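You operate a simulated robot arm through the tools that you are given. There is no shell and no other tool.

You run a simulated robot arm. Do the job below in one go: nothing can be reset, and whatever is moved stays where it is left.

JOB
Thin the glue in the mixing pail with water up to line 17 and crank it smooth.
Fine: swing the tap pipe over the pail, hold the tap lever down, swing the pipe back over the sink; no streaks may show. Where these are worked on the way, their far stop is far enough and under half their travel is too little: tap pipe.

Only the result counts: the job must be done as asked and must still hold three seconds after the hand-in. Knocking over, shifting, dropping, spilling or breaking anything else fails it.

ROBOT AND FRAMES
A 6-joint arm with a two-finger gripper, fixed in place. Base frame: the origin is at the foot of the arm, x ahead of it, y to its left, z up; the work surface is at about z = 840. Units: mm, degrees, N and s.
With the tool pointing down near the work surface it reaches from about 340 to 860 mm from the base axis. Its first joint turns from -166.0 to 166.0 degrees. Payload 2.45 kg.
Tool frame: the origin (TCP) lies between the finger pads and is the grasp point; the fingertips stand 20 mm ahead of it; z points along the fingers, y is the line along which they close. Largest opening 140 mm; the body of the gripper starts 168 mm behind the TCP.
Orientation is told as [roll, pitch, yaw] about the base's x, y, z axes, in that order, counted from this pose: with the fingers straight down and closing along the base's y, the tool's x points along the base's -x, its y along +y and its z along -z.

CONTROLS
- The arm moves only by the tool apply_moves. Its argument "series" is a list of rows, each a list of 7 numbers: the shift along the tool's x, y, z in units of 25 mm (1.0 is 25 mm), then the turn, a rotation vector about the tool's x, y, z in units of 8 degrees (1.0 is 8 degrees), then the finger opening in mm, from 0 to 140. In form: [[tx, ty, tz, wx, wy, wz, hand], ...]. A call has 1 to 20 rows; each row shifts and turns the commanded pose from where the row before left it, along the tool's axes as they then stand. A call with a number of a shift or a turn outside -1 to 1 is refused whole. A row lasts 0.2 s, in which the tool goes at most 50 mm and 8.6 degrees; a call with a longer step from one row to the next is refused whole, and so is a gripper value outside its range. A pose out of reach is approached as far as the arm can. The call stops where the force on the tool passes 40 N (or 10 N more than at its start, if that is more) or the arm is blocked; 0.2 s more then pass. The fingers move at their own pace (about 45 mm/s each) and stop on an object; they squeeze with about 41 N. The grip force told is the motor's: it shows also when the fingers shut on nothing. Time passes only in rows, and 0.2 s behind the last, so rows that do not move let the fingers close. It gives the time, the measured TCP pose, the force on the tool (base axes), the opening and the grip force at its end, in the units of the frame above (readings bear some noise), with the torque about the TCP (base axes, N m) and any sound that the robot's microphone picked up.
- Cameras (640 x 400 px; columns grow to the right, rows downward): "scene" is fixed at [51.4, 499.4, 1894.4]; the picture's right is [-0.60, -0.80, 0.00], its down [-0.45, 0.34, -0.82] and it looks along [0.66, -0.49, -0.57] (base axes); focal length 334 px, centre (320, 200). "wrist" rides on the gripper at [78, 11, -209] in the tool frame; the picture's right is [-0.14, 0.99, 0.00], its down [-0.92, -0.13, -0.37] and it looks along [-0.37, -0.05, 0.93] (tool axes); focal length 280 px, centre (320, 200). There is no depth. A picture from a camera that has moved, and an enlarged one, comes with that camera's place and axes in the base frame and with its lens.
- camera(camera): a new picture of that camera. It takes no simulated time.
- slide_trunk(by): slides the trunk up (or, below 0, down) by that many mm; the arm rides with it, the base frame stays. It gives what a move gives, with no picture.
- inspect(camera, box): a new picture of the part [left, top, right, bottom] of that camera's present view, enlarged. It takes no simulated time.
- hand_in(): hands the job in; it is judged then, once.

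Nothing tells you positions but the pictures and the camera data. Unless the task says otherwise, let go and move clear before handing in.

The tools are called after ">>>" as name(argument=value, ...) on one line, values as JSON. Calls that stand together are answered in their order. apply_moves: Moves the arm, as the interface text tells. Its arguments: {"type":"object","properties":{"series":{"type":"array","items":{"type":"array","items":{"type":"number"}}}},"required":["series"]} The other tools are called the same way: slide_trunk (by) slides the trunk up or down; camera (camera) takes a picture; inspect (camera, box) takes an enlarged picture of a part of a camera's view; hand_in () hands the job in.

At the start:

```text
time_s: 0.0
eef_pos: [392.1, -95.2, 1639.6]
tool_rot: [0.0, 0.0, 0.0]
force: [0.3, -0.5, 0.6]
moment: [0.02, 0.01, 0.01]
width: 139.8
grasp_force: 0.0
trunk travel left (down, up): [-175.0, 55.0]
```

scene: 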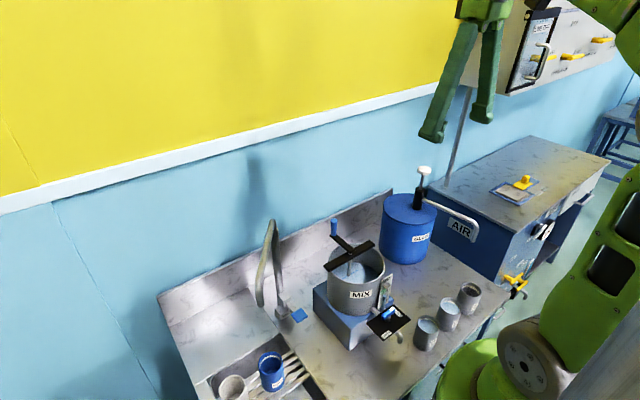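
wrist: 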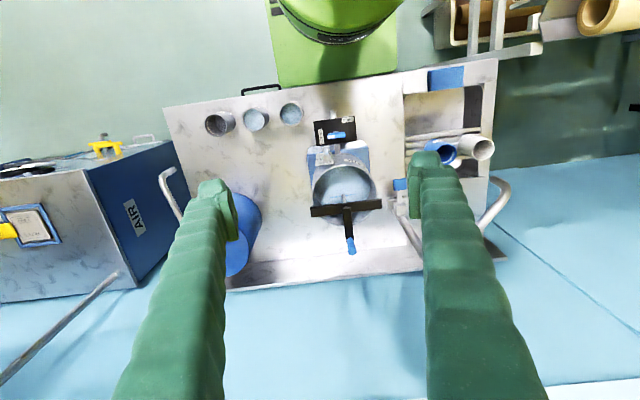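

I see a bench with a mixing pail (crank on top), a sink with a tap pipe on the left, a glue drum with pump, and cups. I'll look closer at the pail, tap and panel before moving.

>>> inspect(camera="scene", box=[300, 210, 430, 350])

>>> inspect(camera="scene", box=[190, 200, 350, 400])

>>> inspect(camera="wrist", box=[280, 90, 420, 270])

>>> inspect(camera="wrist", box=[380, 50, 540, 270])

>>> inspect(camera="scene", box=[370, 150, 640, 350])

```text
2.86 times, centred on (365, 280) of scene
camera zoom: at [51.4, 499.4, 1894.4], right [-0.6, -0.8, 0.0], down [-0.45, 0.34, -0.82], along [0.66, -0.49, -0.57], focal length 955 px, centre (191, -29)
```

zoom: 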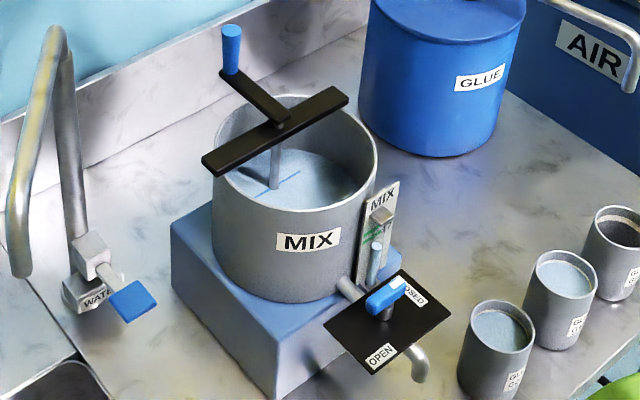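

```text
2.00 times, centred on (270, 300) of scene
camera zoom: at [51.4, 499.4, 1894.4], right [-0.6, -0.8, 0.0], down [-0.45, 0.34, -0.82], along [0.66, -0.49, -0.57], focal length 668 px, centre (420, 0)
```

zoom: 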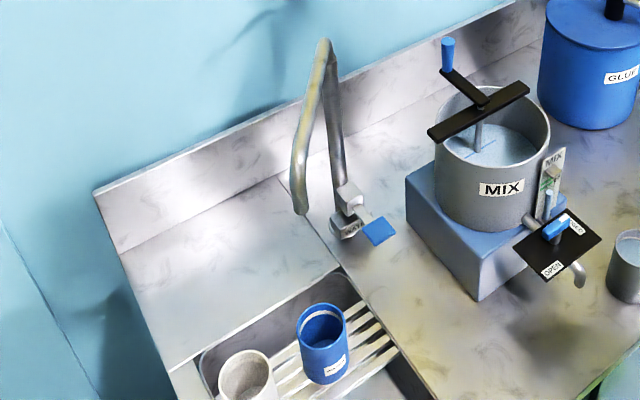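

```text
2.22 times, centred on (350, 180) of wrist
camera zoom: at [313.7, -84.5, 1848.2], right [0.14, 0.99, 0.0], down [0.92, -0.13, 0.37], along [0.37, -0.05, -0.93], focal length 623 px, centre (253, 244)
```

zoom: 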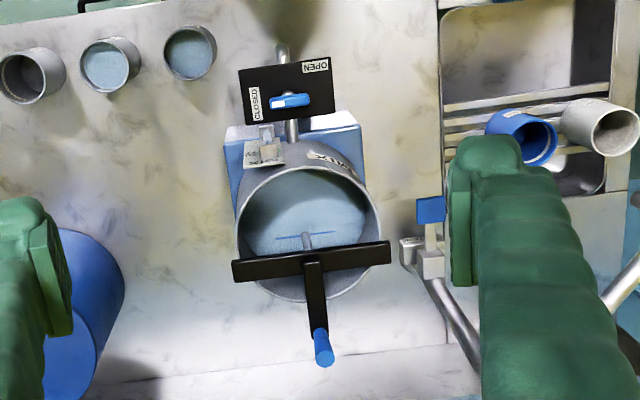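

```text
1.82 times, centred on (460, 160) of wrist
camera zoom: at [313.7, -84.5, 1848.2], right [0.14, 0.99, 0.0], down [0.92, -0.13, 0.37], along [0.37, -0.05, -0.93], focal length 510 px, centre (66, 273)
```

zoom: 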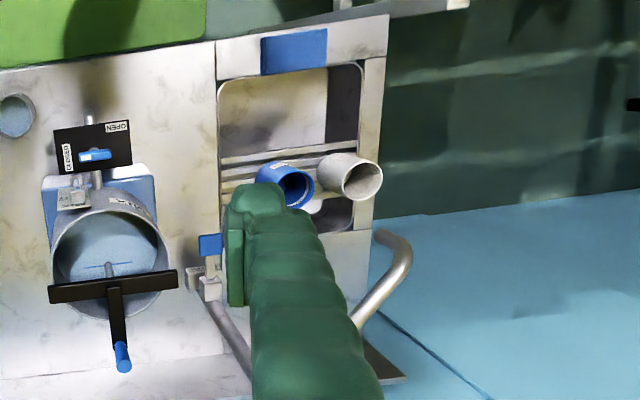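

```text
2.00 times, centred on (505, 250) of scene
camera zoom: at [51.4, 499.4, 1894.4], right [-0.6, -0.8, 0.0], down [-0.45, 0.34, -0.82], along [0.66, -0.49, -0.57], focal length 668 px, centre (-50, 100)
```

zoom: 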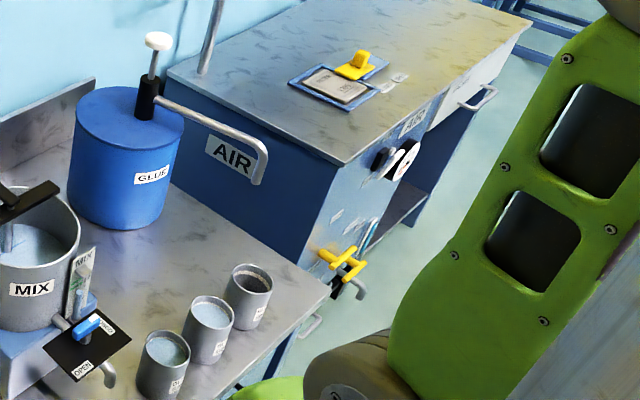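

The pail rim seems centred near (599,-52,1115), the spout near (575,299,1204) and the tap base near (772,135). I'll zoom tighter on the gauge, tap and crank before planning.

>>> inspect(camera="scene", box=[365, 260, 405, 310])

>>> inspect(camera="scene", box=[325, 215, 385, 290])

>>> inspect(camera="scene", box=[250, 215, 320, 335])

>>> inspect(camera="wrist", box=[305, 130, 385, 260])

```text
8.00 times, centred on (385, 285) of scene
camera zoom: at [51.4, 499.4, 1894.4], right [-0.6, -0.8, 0.0], down [-0.45, 0.34, -0.82], along [0.66, -0.49, -0.57], focal length 2673 px, centre (-200, -480)
```

zoom: 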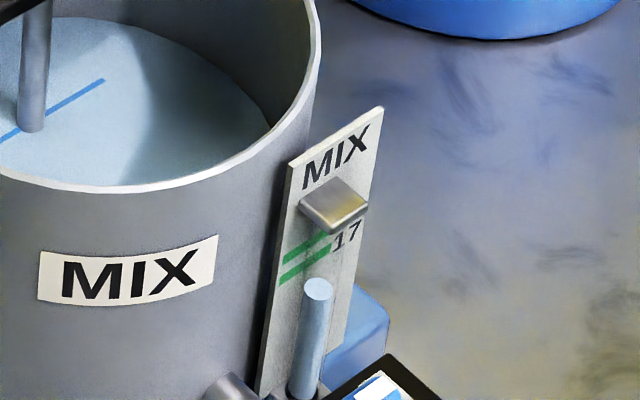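

```text
5.33 times, centred on (355, 252) of scene
camera zoom: at [51.4, 499.4, 1894.4], right [-0.6, -0.8, 0.0], down [-0.45, 0.34, -0.82], along [0.66, -0.49, -0.57], focal length 1782 px, centre (133, -80)
```

zoom: 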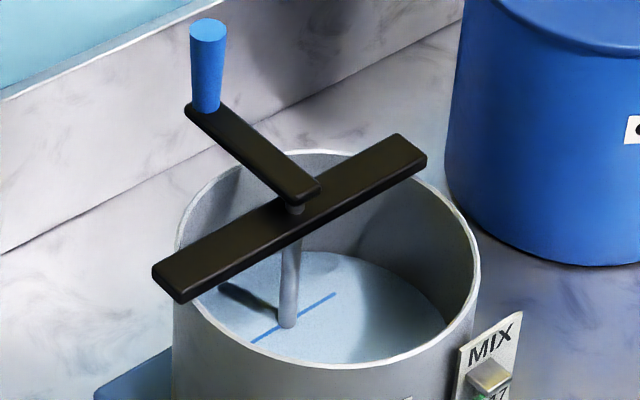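

```text
3.33 times, centred on (285, 275) of scene
camera zoom: at [51.4, 499.4, 1894.4], right [-0.6, -0.8, 0.0], down [-0.45, 0.34, -0.82], along [0.66, -0.49, -0.57], focal length 1114 px, centre (437, -50)
```

zoom: 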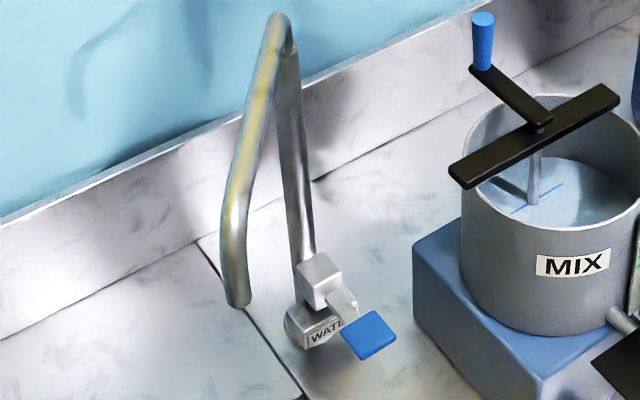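

```text
3.08 times, centred on (345, 195) of wrist
camera zoom: at [313.7, -84.5, 1848.2], right [0.14, 0.99, 0.0], down [0.92, -0.13, 0.37], along [0.37, -0.05, -0.93], focal length 863 px, centre (243, 215)
```

zoom: 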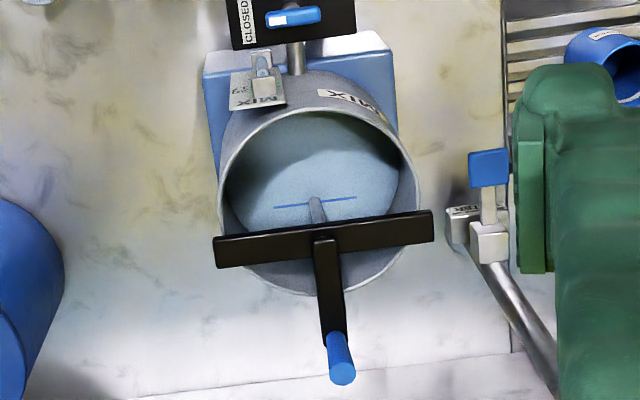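

The gauge beside the pail shows green lines marked 17 with a sight column just below; it needs a frontal look. I'll lower the hand in free space in front of the bench and tilt it so that the wrist camera sees the gauge.

>>> apply_moves(series=[[0, 0, 1, 0, 0, 0, 140], [0, 0, 1, 0, 0, 0, 140], [0, 0, 1, 0, 0, 0, 140], [0, 0, 1, 0, 0, 0, 140], [0, 0, 1, 0, 0, 0, 140], [0, 0, 1, 0, 0, 0, 140], [0, 0, 1, 0, 0, 0, 140], [0, 0, 1, 0, 0, 0, 140], [0, 0, 1, 0, 0, 0, 140], [0, 0, 1, 0, 0, 0, 140], [0, 0, 1, 0, 0, 0, 140], [0, 0, 1, 0, 0, 0, 140], [0, 0, 1, 0, -1, 0, 140], [0, 0, 0, 0, -1, 0, 140], [0, 0, 0, 0, -1, 0, 140]])

>>> camera(camera="wrist")

>>> camera(camera="scene")

```text
time_s: 3.2
eef_pos: [400.0, -102.6, 1321.7]
tool_rot: [-0.6, -25.0, -0.1]
force: [2.5, -2.9, 5.6]
moment: [0.42, 0.73, 0.19]
width: 140.1
grasp_force: 0.0
trunk travel left (down, up): [-175.0, 55.0]
```

```text
taken
camera wrist: at [240.3, -89.2, 1478.0], right [0.13, 0.99, 0.05], down [0.68, -0.13, 0.72], along [0.72, -0.06, -0.69], focal length 280 px, centre (320, 200)
```

wrist: 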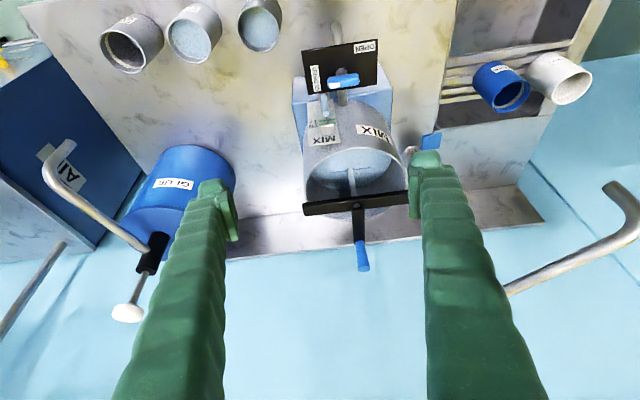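

```text
taken
```

scene: 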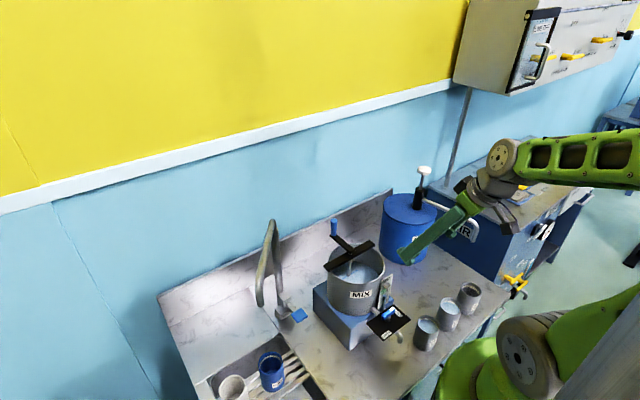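

The wrist view now shows the gauge board in front of the pail. I'll enlarge it, along with the tap area.

>>> inspect(camera="wrist", box=[295, 80, 365, 160])

>>> inspect(camera="wrist", box=[280, 30, 440, 280])

>>> inspect(camera="wrist", box=[390, 30, 640, 310])

```text
5.00 times, centred on (330, 120) of wrist
camera zoom: at [240.3, -89.2, 1478.0], right [0.13, 0.99, 0.05], down [0.68, -0.13, 0.72], along [0.72, -0.06, -0.69], focal length 1402 px, centre (270, 600)
```

zoom: 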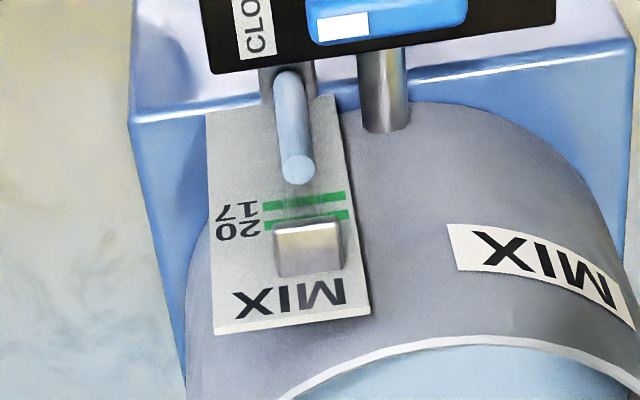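

```text
1.60 times, centred on (360, 155) of wrist
camera zoom: at [240.3, -89.2, 1478.0], right [0.13, 0.99, 0.05], down [0.68, -0.13, 0.72], along [0.72, -0.06, -0.69], focal length 449 px, centre (256, 272)
```

zoom: 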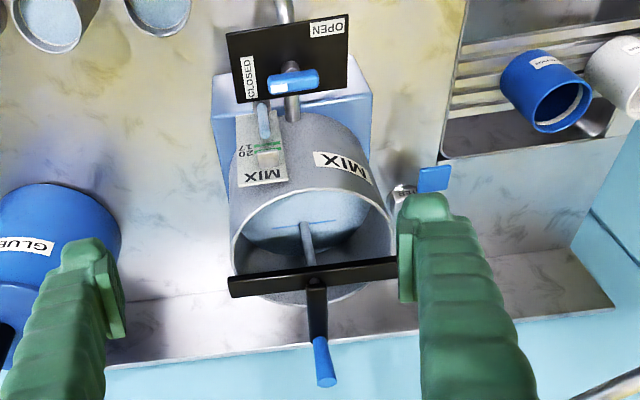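

```text
1.43 times, centred on (515, 170) of wrist
camera zoom: at [240.3, -89.2, 1478.0], right [0.13, 0.99, 0.05], down [0.68, -0.13, 0.72], along [0.72, -0.06, -0.69], focal length 401 px, centre (41, 243)
```

zoom: 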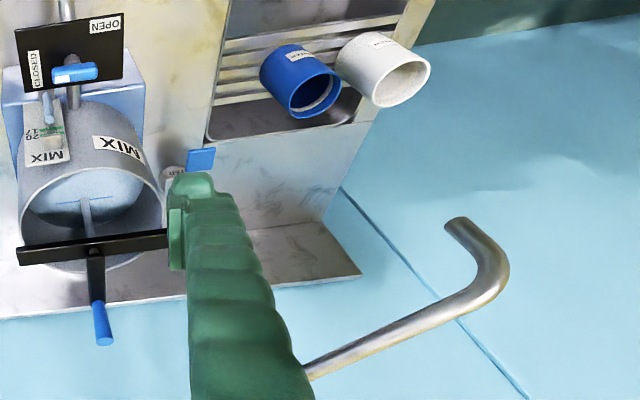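

The gauge reads 17 (lower line, z≈1030) and 20 (upper, z≈1043), with the column top about 7 mm below 17. I'll let the arm settle once to see how well it tracks before going for the pipe.

>>> apply_moves(series=[[0, 0, 0, 0, 0, 0, 140], [0, 0, 0, 0, 0, 0, 140], [0, 0, 0, 0, 0, 0, 140]])

```text
time_s: 4.0
eef_pos: [391.6, -97.0, 1315.4]
tool_rot: [0.0, -24.1, 0.0]
force: [0.8, -0.3, 0.4]
moment: [-0.02, -0.04, 0.02]
width: 139.9
grasp_force: 0.0
trunk travel left (down, up): [-175.0, 55.0]
```

The arm tracks well once settled. Next I'll straighten the tool, rise to z≈1415 and travel over to above the end of the tap pipe, turning so that the fingers straddle it.

>>> apply_moves(series=[[0, 0.97, 0, 0, 1, 0, 140], [0, 0.97, 0, 0, 1, 0, 140], [0, 0.97, 0, 0, 1, 0, 140], [-0.575, 0.975, -1, 0, 0, 0, 140], [-0.575, 0.975, -1, 0, 0, 0, 140], [-0.575, 0.975, -1, 0, 0, 0, 140], [-0.575, 0.975, -1, 0, 0, 0, 140], [-0.575, 0.975, 0, 0, 0, 0, 140], [-0.575, 0.975, 0, 0, 0, 0, 140], [-0.575, 0.975, 0, 0, 0, 0, 140], [-0.575, 0.975, 0, 0, 0, 0, 140], [-0.575, 0.975, 0, 0, 0, 0, 140], [-0.575, 0.975, 0, 0, 0, 0, 140], [-0.575, 0.975, 0, 0, 0, 0, 140], [-0.575, 0.975, 0, 0, 0, 0, 140], [-0.575, 0.975, 0, 0, 0, 0, 140], [0, 0, 0, 0, 0, 1, 140], [0, 0, 0, 0, 0, 1, 140], [0, 0, 0, 0, 0, 1, 140], [0, 0, 0, 0, 0, 1, 140]])

>>> apply_moves(series=[[0, 0, 0, 0, 0, 1, 140], [0, 0, 0, 0, 0, 0, 140], [0, 0, 0, 0, 0, 0, 140]])

>>> camera(camera="wrist")

>>> camera(camera="scene")

```text
time_s: 8.2
eef_pos: [580.1, 295.2, 1415.6]
tool_rot: [0.0, 0.1, -32.3]
force: [0.4, -0.2, -0.3]
moment: [0.0, 0.0, -0.01]
width: 139.9
grasp_force: 0.1
trunk travel left (down, up): [-175.0, 55.0]
```

```text
time_s: 9.0
eef_pos: [581.4, 293.8, 1413.6]
tool_rot: [0.0, 0.0, -40.2]
force: [-0.3, 0.3, -0.1]
moment: [0.01, 0.02, -0.01]
width: 140.0
grasp_force: 0.0
trunk travel left (down, up): [-175.0, 55.0]
```

```text
taken
camera wrist: at [527.1, 353.4, 1623.0], right [0.74, 0.67, 0.0], down [0.62, -0.69, 0.37], along [0.25, -0.27, -0.93], focal length 280 px, centre (320, 200)
```

wrist: 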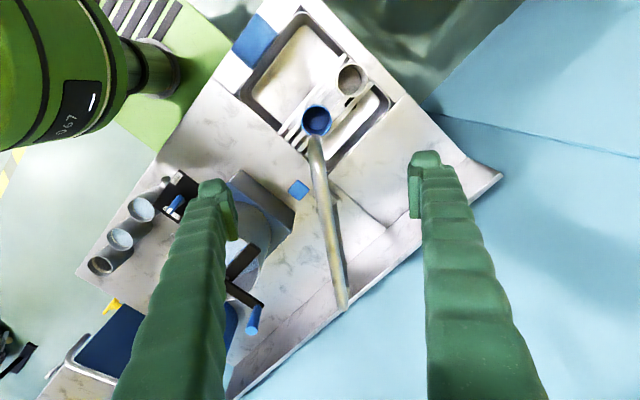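

```text
taken
```

scene: 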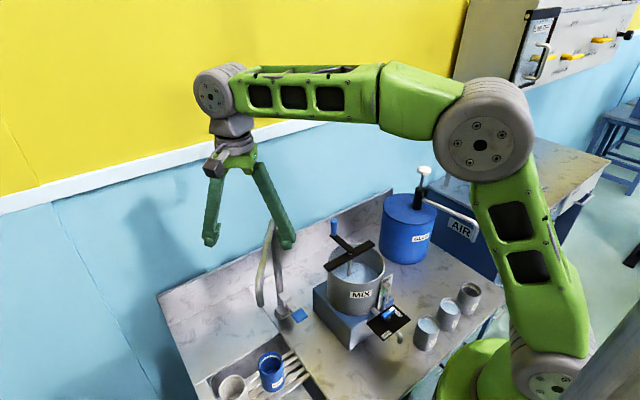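

The pipe lies neatly between the open fingers. I'll descend to straddle it at z≈1264 and narrow the fingers to a loose cage.

>>> apply_moves(series=[[0, 0, 1, 0, 0, 0, 140], [0, 0, 1, 0, 0, 0, 140], [0, 0, 1, 0, 0, 0, 140], [0, 0, 1, 0, 0, 0, 140], [0, 0, 1, 0, 0, 0, 140], [0, 0, 1, 0, 0, 0, 140], [0, 0, 0, 0, 0, 0, 44], [0, 0, 0, 0, 0, 0, 44], [0, 0, 0, 0, 0, 0, 44], [0, 0, 0, 0, 0, 0, 44], [0, 0, 0, 0, 0, 0, 44], [0, 0, 0, 0, 0, 0, 44], [0, 0, 0, 0, 0, 0, 44]])

>>> camera(camera="wrist")

>>> inspect(camera="scene", box=[190, 120, 400, 330])

```text
time_s: 11.8
eef_pos: [578.0, 296.3, 1264.3]
tool_rot: [-0.1, 0.0, -40.0]
force: [1.0, -0.9, -0.4]
moment: [0.03, 0.0, -0.04]
width: 44.1
grasp_force: 0.0
trunk travel left (down, up): [-175.0, 55.0]
```

```text
taken
camera wrist: at [525.4, 354.2, 1473.9], right [0.74, 0.67, 0.0], down [0.62, -0.69, 0.37], along [0.25, -0.27, -0.93], focal length 280 px, centre (320, 200)
```

wrist: 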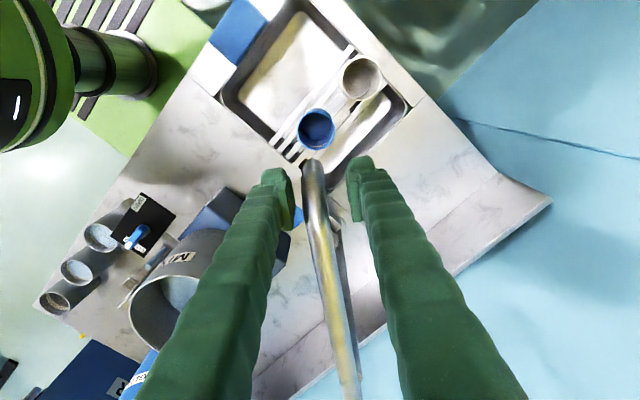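

```text
1.90 times, centred on (295, 225) of scene
camera zoom: at [51.4, 499.4, 1894.4], right [-0.6, -0.8, 0.0], down [-0.45, 0.34, -0.82], along [0.66, -0.49, -0.57], focal length 636 px, centre (368, 152)
```

zoom: 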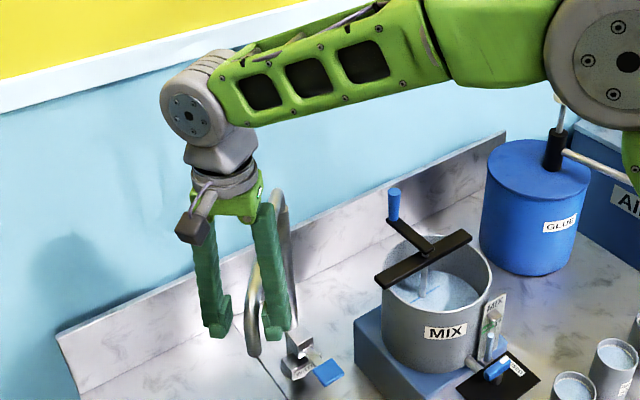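

The pipe is caged with about 12 mm slack each side. Now I'll swing it along its arc (radius ≈245 about (768,138)) towards the pail by 80° first.

>>> apply_moves(series=[[-0.024, -0.684, 0, 0, 0, -0.5, 44], [-0.024, -0.684, 0, 0, 0, -0.5, 44], [-0.024, -0.684, 0, 0, 0, -0.5, 44], [-0.024, -0.684, 0, 0, 0, -0.5, 44], [-0.024, -0.684, 0, 0, 0, -0.5, 44], [-0.024, -0.684, 0, 0, 0, -0.5, 44], [-0.024, -0.684, 0, 0, 0, -0.5, 44], [-0.024, -0.684, 0, 0, 0, -0.5, 44], [-0.024, -0.684, 0, 0, 0, -0.5, 44], [-0.024, -0.684, 0, 0, 0, -0.5, 44]])

>>> camera(camera="wrist")

```text
time_s: 14.0
eef_pos: [520.5, 136.7, 1262.0]
tool_rot: [-0.1, 0.0, -0.1]
force: [-0.6, -0.1, -0.3]
moment: [0.0, 0.01, 0.04]
width: 43.8
grasp_force: 0.0
trunk travel left (down, up): [-175.0, 55.0]
```

```text
taken
camera wrist: at [443.1, 147.0, 1471.7], right [0.14, 0.99, 0.0], down [0.92, -0.13, 0.37], along [0.36, -0.05, -0.93], focal length 280 px, centre (320, 200)
```

wrist: 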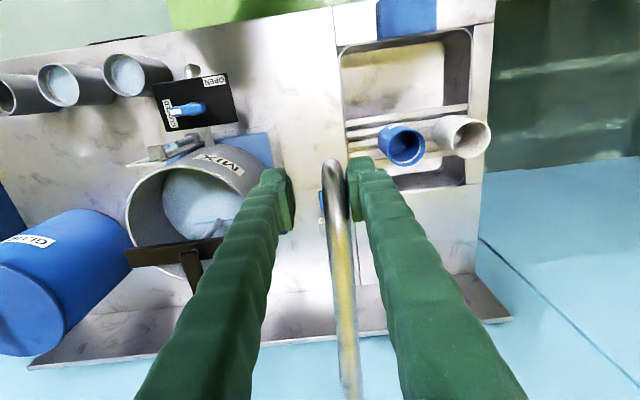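

The pipe follows freely with little force. I'll continue another 40° and then creep to the far stop.

>>> apply_moves(series=[[-0.024, -0.684, 0, 0, 0, -0.5, 44], [-0.024, -0.684, 0, 0, 0, -0.5, 44], [-0.024, -0.684, 0, 0, 0, -0.5, 44], [-0.024, -0.684, 0, 0, 0, -0.5, 44], [-0.024, -0.684, 0, 0, 0, -0.5, 44], [-0.024, -0.684, 0, 0, 0, -0.5, 44], [-0.024, -0.684, 0, 0, 0, -0.5, 44], [-0.024, -0.684, 0, 0, 0, -0.5, 44], [-0.024, -0.684, 0, 0, 0, -0.5, 44], [-0.024, -0.684, 0, 0, 0, -0.5, 44], [-0.01, -0.342, 0, 0, 0, -0.25, 44], [-0.01, -0.342, 0, 0, 0, -0.25, 44]])

>>> camera(camera="wrist")

>>> inspect(camera="scene", box=[230, 120, 440, 330])

```text
time_s: 16.6
eef_pos: [592.2, -33.2, 1264.8]
tool_rot: [0.1, 0.1, 44.0]
force: [-0.1, 0.4, -0.4]
moment: [0.03, 0.0, 0.03]
width: 44.1
grasp_force: 0.0
trunk travel left (down, up): [-175.0, 55.0]
```

```text
taken
camera wrist: at [526.8, -80.5, 1473.5], right [-0.59, 0.81, 0.0], down [0.75, 0.55, 0.37], along [0.3, 0.22, -0.93], focal length 280 px, centre (320, 200)
```

wrist: 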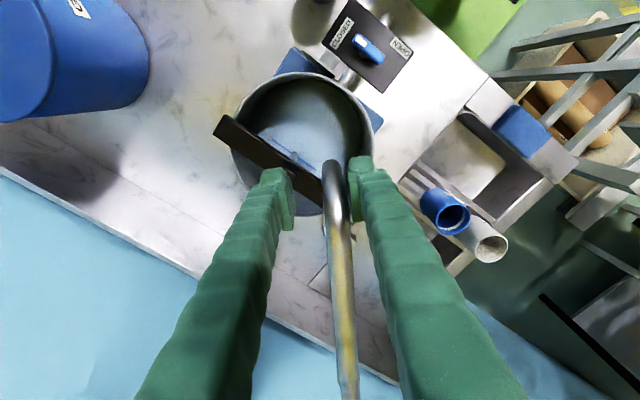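

```text
1.90 times, centred on (335, 225) of scene
camera zoom: at [51.4, 499.4, 1894.4], right [-0.6, -0.8, 0.0], down [-0.45, 0.34, -0.82], along [0.66, -0.49, -0.57], focal length 636 px, centre (291, 152)
```

zoom: 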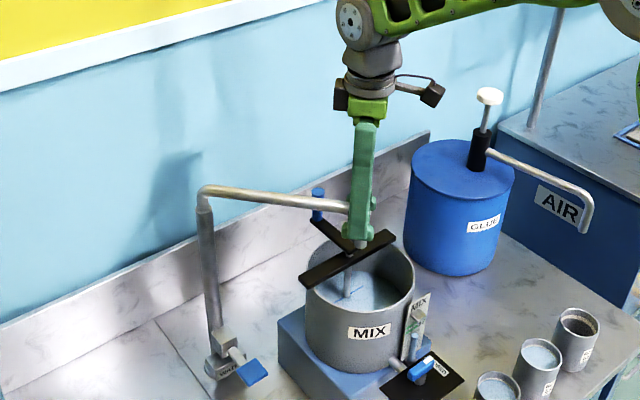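

The spout is nearly over the pail. I'll creep on in 1° steps until the stop is felt or the spout is well over the opening.

>>> apply_moves(series=[[-0.005, -0.171, 0, 0, 0, -0.125, 44], [-0.005, -0.171, 0, 0, 0, -0.125, 44], [-0.005, -0.171, 0, 0, 0, -0.125, 44], [-0.005, -0.171, 0, 0, 0, -0.125, 44], [-0.005, -0.171, 0, 0, 0, -0.125, 44], [-0.005, -0.171, 0, 0, 0, -0.125, 44], [-0.005, -0.171, 0, 0, 0, -0.125, 44]])

>>> camera(camera="wrist")

```text
time_s: 18.2
eef_pos: [611.2, -50.9, 1264.4]
tool_rot: [0.1, 0.1, 51.0]
force: [-18.9, 20.5, -9.4]
moment: [0.11, -0.05, -0.28]
width: 62.6
grasp_force: 13.7
trunk travel left (down, up): [-175.0, 55.0]
```

```text
taken
camera wrist: at [553.8, -104.3, 1473.4], right [-0.68, 0.73, 0.0], down [0.68, 0.63, 0.37], along [0.26, 0.25, -0.93], focal length 280 px, centre (320, 200)
```

wrist: 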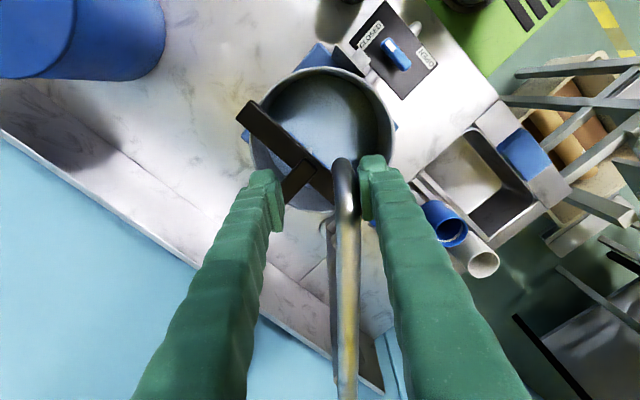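

The force jumped to ~28 N: the pipe is at its far stop with the spout over the pail. I'll back off a touch, open the fingers and lift clear.

>>> apply_moves(series=[[0.005, 0.171, 0, 0, 0, 0.125, 62], [0.005, 0.171, 0, 0, 0, 0.125, 62], [0.005, 0.171, 0, 0, 0, 0.125, 62], [0, 0, 0, 0, 0, 0, 100], [0, 0, 0, 0, 0, 0, 100], [0, 0, 0, 0, 0, 0, 100], [0, 0, -0.5, 0, 0, 0, 100], [0, 0, -1, 0, 0, 0, 100], [0, 0, -1, 0, 0, 0, 100], [0, 0, -1, 0, 0, 0, 100], [0, 0, -1, 0, 0, 0, 100], [0, 0, -1, 0, 0, 0, 100], [0, 0, -1, 0, 0, 0, 100]])

>>> camera(camera="wrist")

>>> camera(camera="scene")

```text
time_s: 21.0
eef_pos: [602.0, -48.5, 1424.3]
tool_rot: [0.0, 0.0, 47.9]
force: [0.0, 0.1, 0.4]
moment: [-0.03, -0.02, -0.01]
width: 100.0
grasp_force: 0.0
trunk travel left (down, up): [-175.0, 55.0]
```

```text
taken
camera wrist: at [540.4, -98.9, 1633.9], right [-0.64, 0.77, 0.0], down [0.71, 0.6, 0.37], along [0.28, 0.24, -0.93], focal length 280 px, centre (320, 200)
```

wrist: 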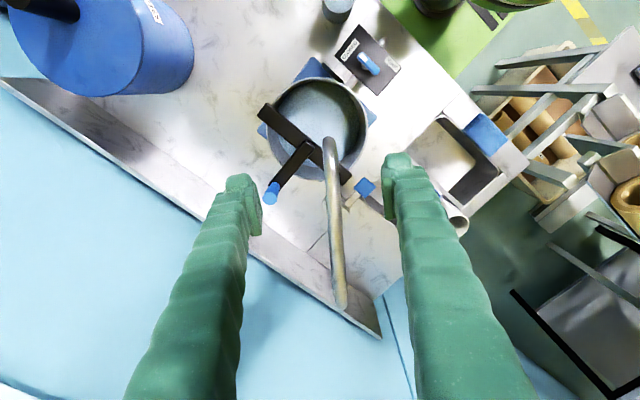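

```text
taken
```

scene: 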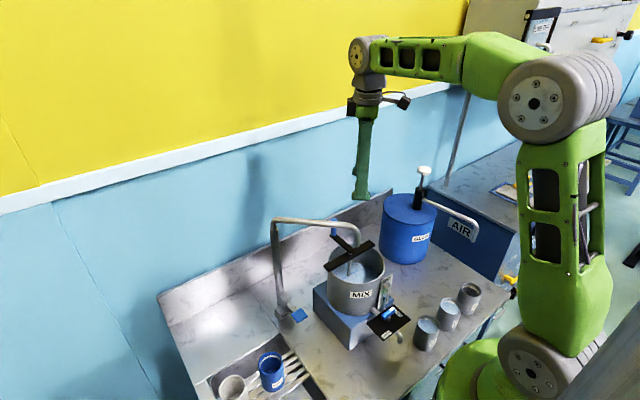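

The pipe stayed over the pail. I'll zoom to verify that the spout is above the open glue surface and check the gauge again before pressing the lever.

>>> inspect(camera="wrist", box=[240, 60, 420, 220])

>>> inspect(camera="scene", box=[260, 200, 420, 340])

>>> inspect(camera="scene", box=[370, 265, 400, 305])

```text
2.50 times, centred on (330, 140) of wrist
camera zoom: at [540.4, -98.9, 1633.9], right [-0.64, 0.77, 0.0], down [0.71, 0.6, 0.37], along [0.28, 0.24, -0.93], focal length 701 px, centre (295, 350)
```

zoom: 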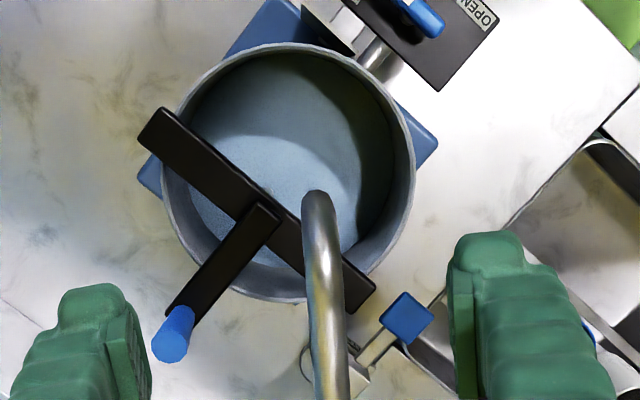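

```text
2.86 times, centred on (340, 270) of scene
camera zoom: at [51.4, 499.4, 1894.4], right [-0.6, -0.8, 0.0], down [-0.45, 0.34, -0.82], along [0.66, -0.49, -0.57], focal length 955 px, centre (263, 0)
```

zoom: 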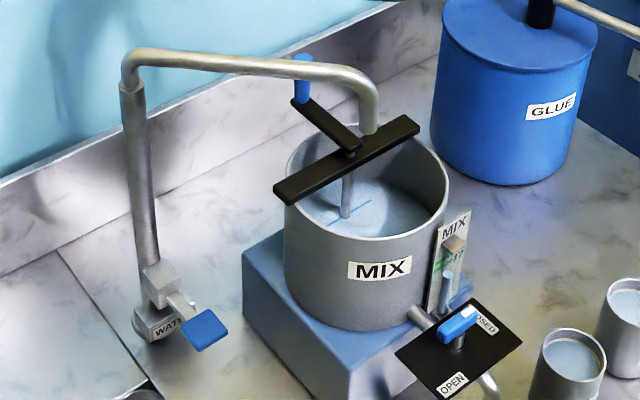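

```text
10.00 times, centred on (385, 285) of scene
camera zoom: at [51.4, 499.4, 1894.4], right [-0.6, -0.8, 0.0], down [-0.45, 0.34, -0.82], along [0.66, -0.49, -0.57], focal length 3341 px, centre (-330, -650)
```

zoom: 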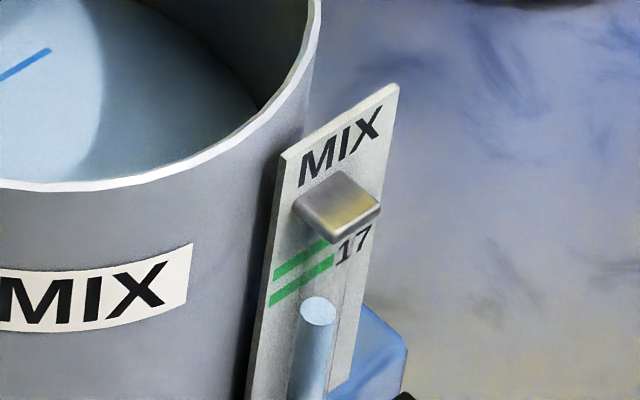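

The spout is above the open surface. Before pouring I want a flatter view of the gauge to read the level without parallax, so I'll turn back, retreat in front of the pail and go down.

>>> apply_moves(series=[[0, 0, 0, 0, 0, 1, 100], [0, 0, 0, 0, 0, 1, 100], [0, 0, 0, 0, 0, 1, 100], [0, 0, 0, 0, 0, 1, 100], [0, 0, 0, 0, 0, 1, 100], [0, 0, 0, 0, 0, 1, 100], [1, -0.2, 0, 0, 0, 0, 100], [1, -0.2, 0, 0, 0, 0, 100], [1, -0.2, 0, 0, 0, 0, 100], [1, -0.2, 0, 0, 0, 0, 100], [1, -0.2, 0, 0, 0, 0, 100], [1, -0.2, 0, 0, 0, 0, 100], [1, -0.2, 0, 0, 0, 0, 100], [1, -0.2, 0, 0, 0, 0, 100], [0, 0, 1, 0, 0, 0, 100], [0, 0, 1, 0, 0, 0, 100], [0, 0, 1, 0, 0, 0, 100], [0, 0, 1, 0, 0, 0, 100]])

>>> apply_moves(series=[[0, 0, 1, 0, 0, 0, 100], [0, 0, 1, 0, 0, 0, 100], [0, 0, 1, 0, 0, 0, 100], [0, 0, 1, 0, 0, 0, 100], [0, 0, 0, 0, -1, 0, 100], [0, 0, 0, 0, -1, 0, 100], [0, 0, 0, 0, -1, 0, 100], [0, 0, 0, 0, -1, 0, 100], [0, 0, 0, 0, -1, 0, 100], [0, 0, 0, 0, 0, 0, 100], [0, 0, 0, 0, 0, 0, 100]])

>>> camera(camera="wrist")

>>> camera(camera="scene")

```text
time_s: 24.8
eef_pos: [404.5, -85.0, 1325.9]
tool_rot: [0.1, 0.1, -0.1]
force: [0.5, 0.1, 0.1]
moment: [-0.02, 0.01, 0.03]
width: 99.9
grasp_force: 0.1
trunk travel left (down, up): [-175.0, 55.0]
```

```text
time_s: 27.2
eef_pos: [487.7, -128.6, 1290.0]
tool_rot: [0.7, -39.0, -0.5]
force: [-1.0, -0.4, -0.1]
moment: [0.05, -0.06, 0.05]
width: 100.2
grasp_force: 0.0
out of reach, approached as far as the arm can: row 7, 8, 9
trunk travel left (down, up): [-175.0, 55.0]
```

```text
taken
camera wrist: at [296.5, -119.9, 1402.3], right [0.11, 0.99, 0.1], down [0.48, -0.14, 0.86], along [0.87, -0.05, -0.49], focal length 280 px, centre (320, 200)
```

wrist: 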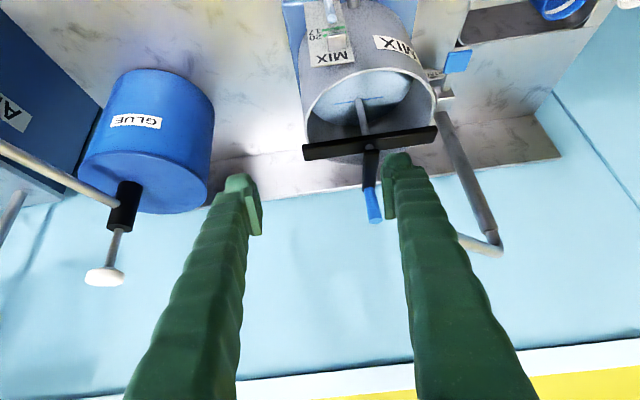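

```text
taken
```

scene: 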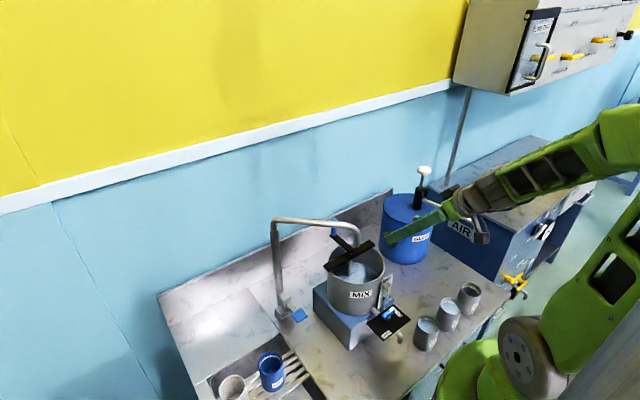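

The arm can't reach that low, tilted pose and drifted forward over the drum/pail side, still in free space. I'll tilt back upright and check where it stands; meanwhile I'll zoom the scene camera strongly on the gauge.

>>> apply_moves(series=[[0, 0, 0, 0, 1, 0, 100], [0, 0, 0, 0, 1, 0, 100], [0, 0, 0, 0, 0, 0, 100]])

>>> inspect(camera="scene", box=[374, 272, 394, 296])

```text
time_s: 28.0
eef_pos: [487.7, -130.0, 1294.8]
tool_rot: [-0.1, -24.1, -0.1]
force: [-0.9, 0.6, -0.9]
moment: [0.0, -0.04, 0.0]
width: 99.9
grasp_force: 0.2
trunk travel left (down, up): [-175.0, 55.0]
```

```text
16.00 times, centred on (384, 284) of scene
camera zoom: at [51.4, 499.4, 1894.4], right [-0.6, -0.8, 0.0], down [-0.45, 0.34, -0.82], along [0.66, -0.49, -0.57], focal length 5346 px, centre (-704, -1144)
```

zoom: 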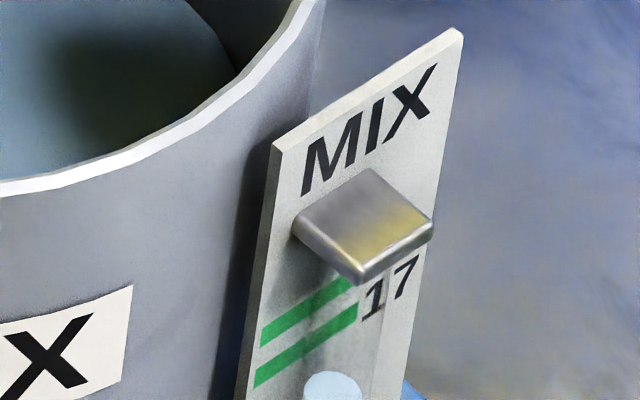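

The pose is clamped to where the arm is, good. I'll go upright and look at the gauge from the right-hand front side to resolve the parallax.

>>> apply_moves(series=[[0, 0, 0, 0, 1, 0, 100], [0, 0, 0, 0, 1, 0, 100], [0, 0, 0, 0, 1, 0, 100], [1, -0.4, -0.4, 0, 0, 0, 100], [1, -0.6, -0.4, 0, 0, 0, 100], [1, -0.9, -0.4, 0, 0, 0, 100], [1, -0.9, -0.4, 0, 0, 0, 100], [1, -1, -0.3, 0, 0, 0, 100], [1, -1, -0.3, 0, 0, 0, 100], [1, -1, 0, 0, 0, 0, 100], [0.5, -1, 0, 0, 0, 0, 100], [0, 0, 0, 0, 0, -1, 100], [0, 0, 0, 0, 0, -1, 100], [0, 0, 0, 0, 0, -1, 100], [0, 0, 0, 0, 0, -1, 100], [0, 0, 0, 0, 0, -1, 100], [0, 0, 0, 0, 0, -0.6, 100], [0, 0, 0, 0, 0, 0, 100], [0, 0, 0, 0, 0, 0, 100]])

>>> camera(camera="wrist")

```text
time_s: 32.0
eef_pos: [302.1, -298.6, 1350.2]
tool_rot: [0.1, 0.0, 44.8]
force: [0.0, -0.7, 0.1]
moment: [0.03, 0.01, 0.03]
width: 100.1
grasp_force: 0.0
trunk travel left (down, up): [-175.0, 55.0]
```

```text
taken
camera wrist: at [238.4, -346.7, 1558.0], right [-0.6, 0.8, 0.0], down [0.74, 0.56, 0.37], along [0.29, 0.22, -0.93], focal length 280 px, centre (320, 200)
```

wrist: 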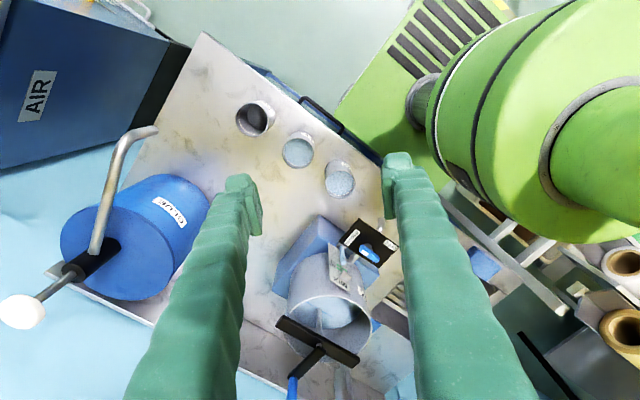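

>>> inspect(camera="wrist", box=[322, 238, 362, 298])

>>> inspect(camera="scene", box=[374, 278, 394, 302])

```text
6.67 times, centred on (342, 268) of wrist
camera zoom: at [238.4, -346.7, 1558.0], right [-0.6, 0.8, 0.0], down [0.74, 0.56, 0.37], along [0.29, 0.22, -0.93], focal length 1869 px, centre (173, -253)
```

zoom: 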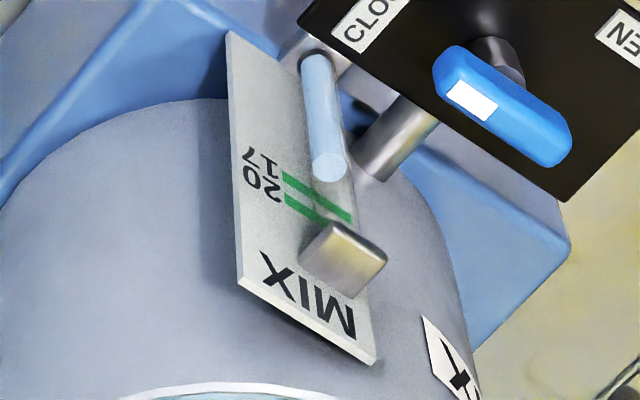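

```text
16.00 times, centred on (384, 290) of scene
camera zoom: at [51.4, 499.4, 1894.4], right [-0.6, -0.8, 0.0], down [-0.45, 0.34, -0.82], along [0.66, -0.49, -0.57], focal length 5346 px, centre (-704, -1240)
```

zoom: 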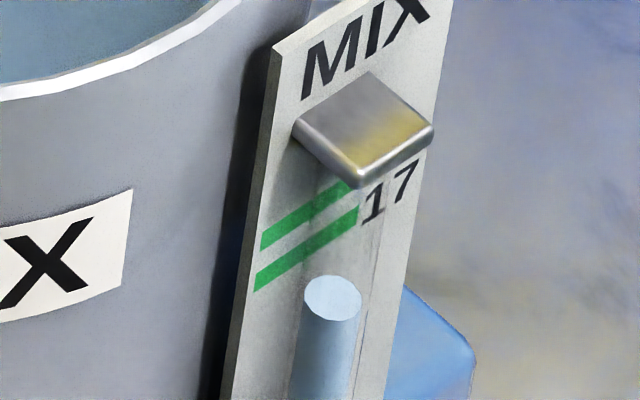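

Comparing the three views, the column is about 8.5 mm in front of the board and its top is ≈6.5 mm below line 17 (about 15.5). Now I'll rise and travel over to above the tap lever paddle near (650,140,948), closing the fingers on the way.

>>> apply_moves(series=[[0, 0, -1, 0, 0, 1, 40], [0, 0, -1, 0, 0, 1, 0], [0, 0, -1, 0, 0, 1, 0], [0, 0, 0, 0, 0, 1, 0], [0, 0, 0, 0, 0, 1, 0], [0, 0, 0, 0, 0, 0.6, 0], [-0.767, 0.978, 0, 0, 0, 0, 0], [-0.767, 0.978, 0, 0, 0, 0, 0], [-0.767, 0.978, 0, 0, 0, 0, 0], [-0.767, 0.978, 0, 0, 0, 0, 0], [-0.767, 0.978, 0, 0, 0, 0, 0], [-0.767, 0.978, 0, 0, 0, 0, 0], [-0.767, 0.978, 0, 0, 0, 0, 0], [-0.767, 0.978, 0, 0, 0, 0, 0], [-0.767, 0.978, 0, 0, 0, 0, 0], [-0.767, 0.978, 0, 0, 0, 0, 0]])

>>> apply_moves(series=[[-0.767, 0.978, 0, 0, 0, 0, 0], [-0.767, 0.978, 0, 0, 0, 0, 0], [-0.767, 0.978, 0, 0, 0, 0, 0], [-0.767, 0.978, 0, 0, 0, 0, 0], [-0.767, 0.978, 0, 0, 0, 0, 0], [-0.767, 0.978, 0, 0, 0, 0, 0], [-0.767, 0.978, 0, 0, 0, 0, 0], [0, 0, 0, 0, 0, 1, 0], [0, 0, 0, 0, 0, 1, 0], [0, 0, 0, 0, 0, 1, 0], [0, 0, 0, 0, 0, 1, 0], [0, 0, 0, 0, 0, 1, 0], [0, 0, 0, 0, 0, 0.5, 0], [0, 0, 0, 0, 0, 0, 0], [0, 0, 0, 0, 0, 0, 0]])

>>> camera(camera="wrist")

>>> camera(camera="scene")

```text
time_s: 35.4
eef_pos: [496.3, -57.1, 1426.9]
tool_rot: [0.0, 0.0, -0.1]
force: [0.6, -0.1, 0.2]
moment: [-0.04, 0.04, -0.01]
width: 0.0
grasp_force: 29.7
trunk travel left (down, up): [-175.0, 55.0]
```

```text
time_s: 38.6
eef_pos: [627.8, 114.7, 1424.7]
tool_rot: [0.1, 0.0, -44.0]
force: [-0.5, -0.8, -0.6]
moment: [0.01, 0.02, 0.03]
width: 0.0
grasp_force: 29.6
trunk travel left (down, up): [-175.0, 55.0]
```

```text
taken
camera wrist: at [579.5, 177.9, 1633.3], right [0.79, 0.62, 0.0], down [0.57, -0.73, 0.37], along [0.23, -0.29, -0.93], focal length 280 px, centre (320, 200)
```

wrist: 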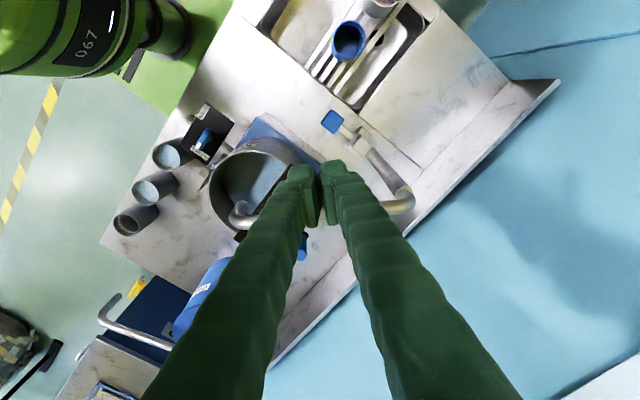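

```text
taken
```

scene: 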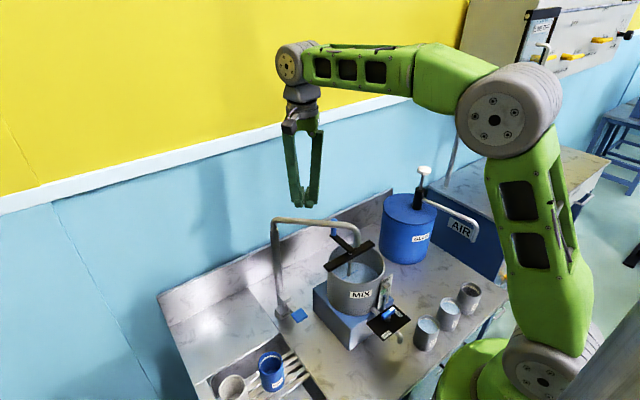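

The hand is above the pipe/lever area and the paddle is visible. I'll zoom on it to pin down its position.

>>> inspect(camera="wrist", box=[300, 90, 420, 220])

>>> inspect(camera="scene", box=[265, 285, 320, 335])

```text
3.08 times, centred on (360, 155) of wrist
camera zoom: at [579.5, 177.9, 1633.3], right [0.79, 0.62, 0.0], down [0.57, -0.73, 0.37], along [0.23, -0.29, -0.93], focal length 863 px, centre (197, 338)
```

zoom: 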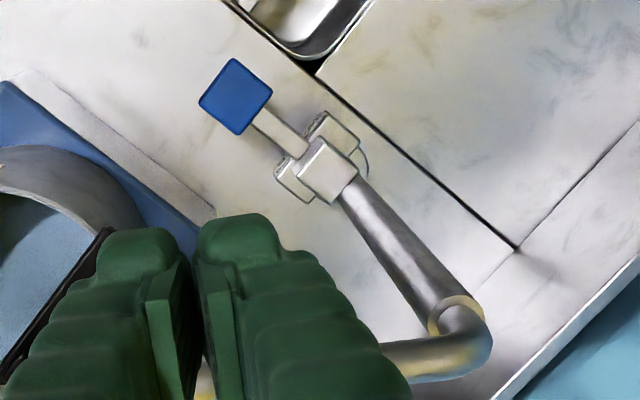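

```text
8.00 times, centred on (292, 310) of scene
camera zoom: at [51.4, 499.4, 1894.4], right [-0.6, -0.8, 0.0], down [-0.45, 0.34, -0.82], along [0.66, -0.49, -0.57], focal length 2673 px, centre (540, -680)
```

zoom: 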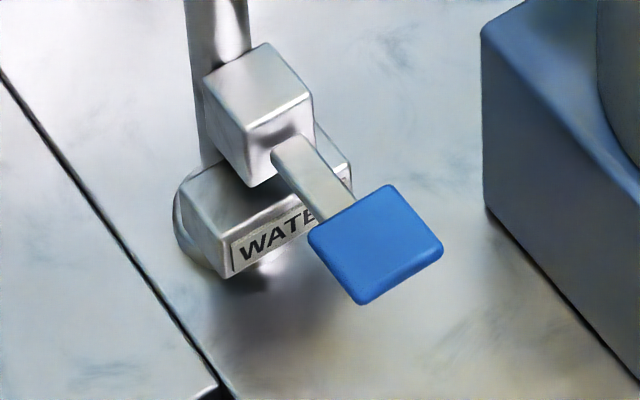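

The paddle centre is at about (649,141,951), roughly 42 mm square. I'll shift over it, lean the hand slightly away from the pipe and descend part-way.

>>> apply_moves(series=[[0.02, 0.66, 0, 0, 0, 0, 0], [0.02, 0.66, 0, 0, 0, 0, 0], [0, 0, 0, 0, -1, 0, 0], [0, 0, 0, 0, -1, 0, 0], [0.276, 0, 0.961, 0, 0, 0, 0], [0.276, 0, 0.961, 0, 0, 0, 0], [0.276, 0, 0.961, 0, 0, 0, 0], [0.276, 0, 0.961, 0, 0, 0, 0], [0.276, 0, 0.961, 0, 0, 0, 0], [0.276, 0, 0.961, 0, 0, 0, 0], [0.276, 0, 0.961, 0, 0, 0, 0], [0.276, 0, 0.961, 0, 0, 0, 0], [0, 0, 0, 0, 0, 0, 0], [0, 0, 0, 0, 0, 0, 0]])

>>> camera(camera="wrist")

>>> camera(camera="scene")

```text
time_s: 41.6
eef_pos: [650.7, 141.6, 1226.9]
tool_rot: [0.0, -15.9, -44.0]
force: [-0.5, -0.4, 0.4]
moment: [0.03, 0.03, -0.03]
width: 0.0
grasp_force: 30.1
trunk travel left (down, up): [-175.0, 55.0]
```

```text
taken
camera wrist: at [562.2, 241.8, 1406.0], right [0.78, 0.62, 0.04], down [0.47, -0.64, 0.61], along [0.4, -0.46, -0.79], focal length 280 px, centre (320, 200)
```

wrist: 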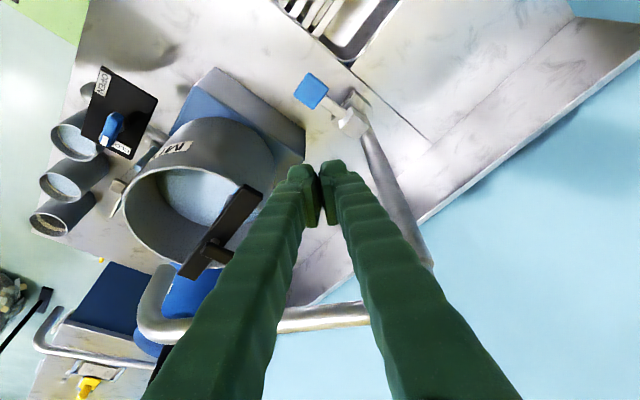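

```text
taken
```

scene: 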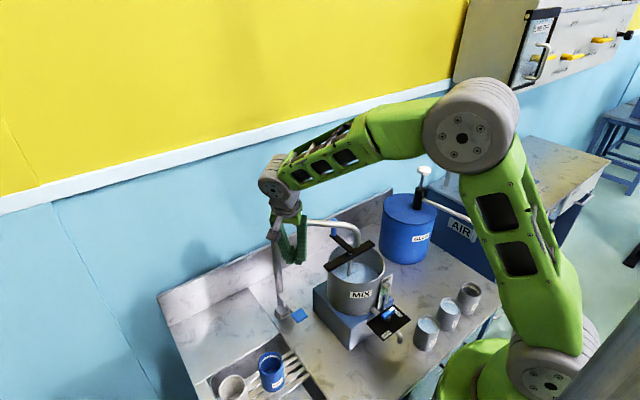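

The descent is clear of the pipe and the gauge is still visible from the scene camera. I'll go down to just above the paddle.

>>> apply_moves(series=[[0.276, 0, 0.961, 0, 0, 0, 0], [0.276, 0, 0.961, 0, 0, 0, 0], [0.276, 0, 0.961, 0, 0, 0, 0], [0.276, 0, 0.961, 0, 0, 0, 0], [0.276, 0, 0.961, 0, 0, 0, 0], [0.276, 0, 0.961, 0, 0, 0, 0], [0.276, 0, 0.961, 0, 0, 0, 0], [0.276, 0, 0.961, 0, 0, 0, 0], [0.276, 0, 0.961, 0, 0, 0, 0], [0, 0, 0, 0, 0, 0, 0], [0, 0, 0, 0, 0, 0, 0]])

>>> camera(camera="wrist")

>>> camera(camera="scene")

```text
time_s: 44.0
eef_pos: [649.0, 140.4, 1000.4]
tool_rot: [0.0, -16.1, -44.1]
force: [0.2, 0.1, 0.1]
moment: [0.02, -0.05, 0.03]
width: 0.0
grasp_force: 29.1
trunk travel left (down, up): [-175.0, 55.0]
```

```text
taken
camera wrist: at [561.0, 240.3, 1178.9], right [0.78, 0.62, 0.04], down [0.47, -0.64, 0.61], along [0.4, -0.46, -0.79], focal length 280 px, centre (320, 200)
```

wrist: 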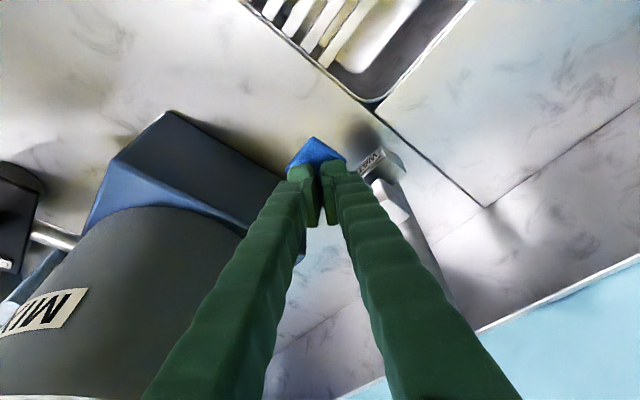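

```text
taken
```

scene: 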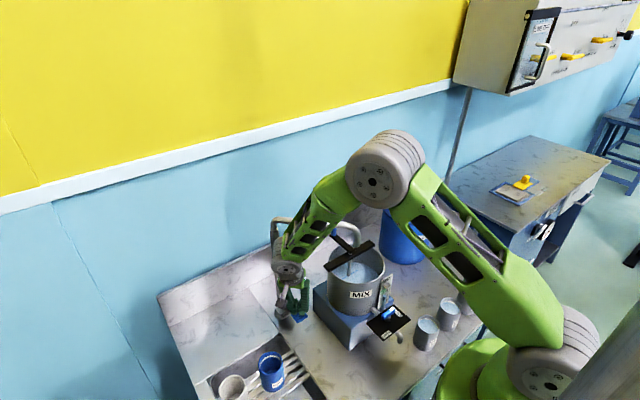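

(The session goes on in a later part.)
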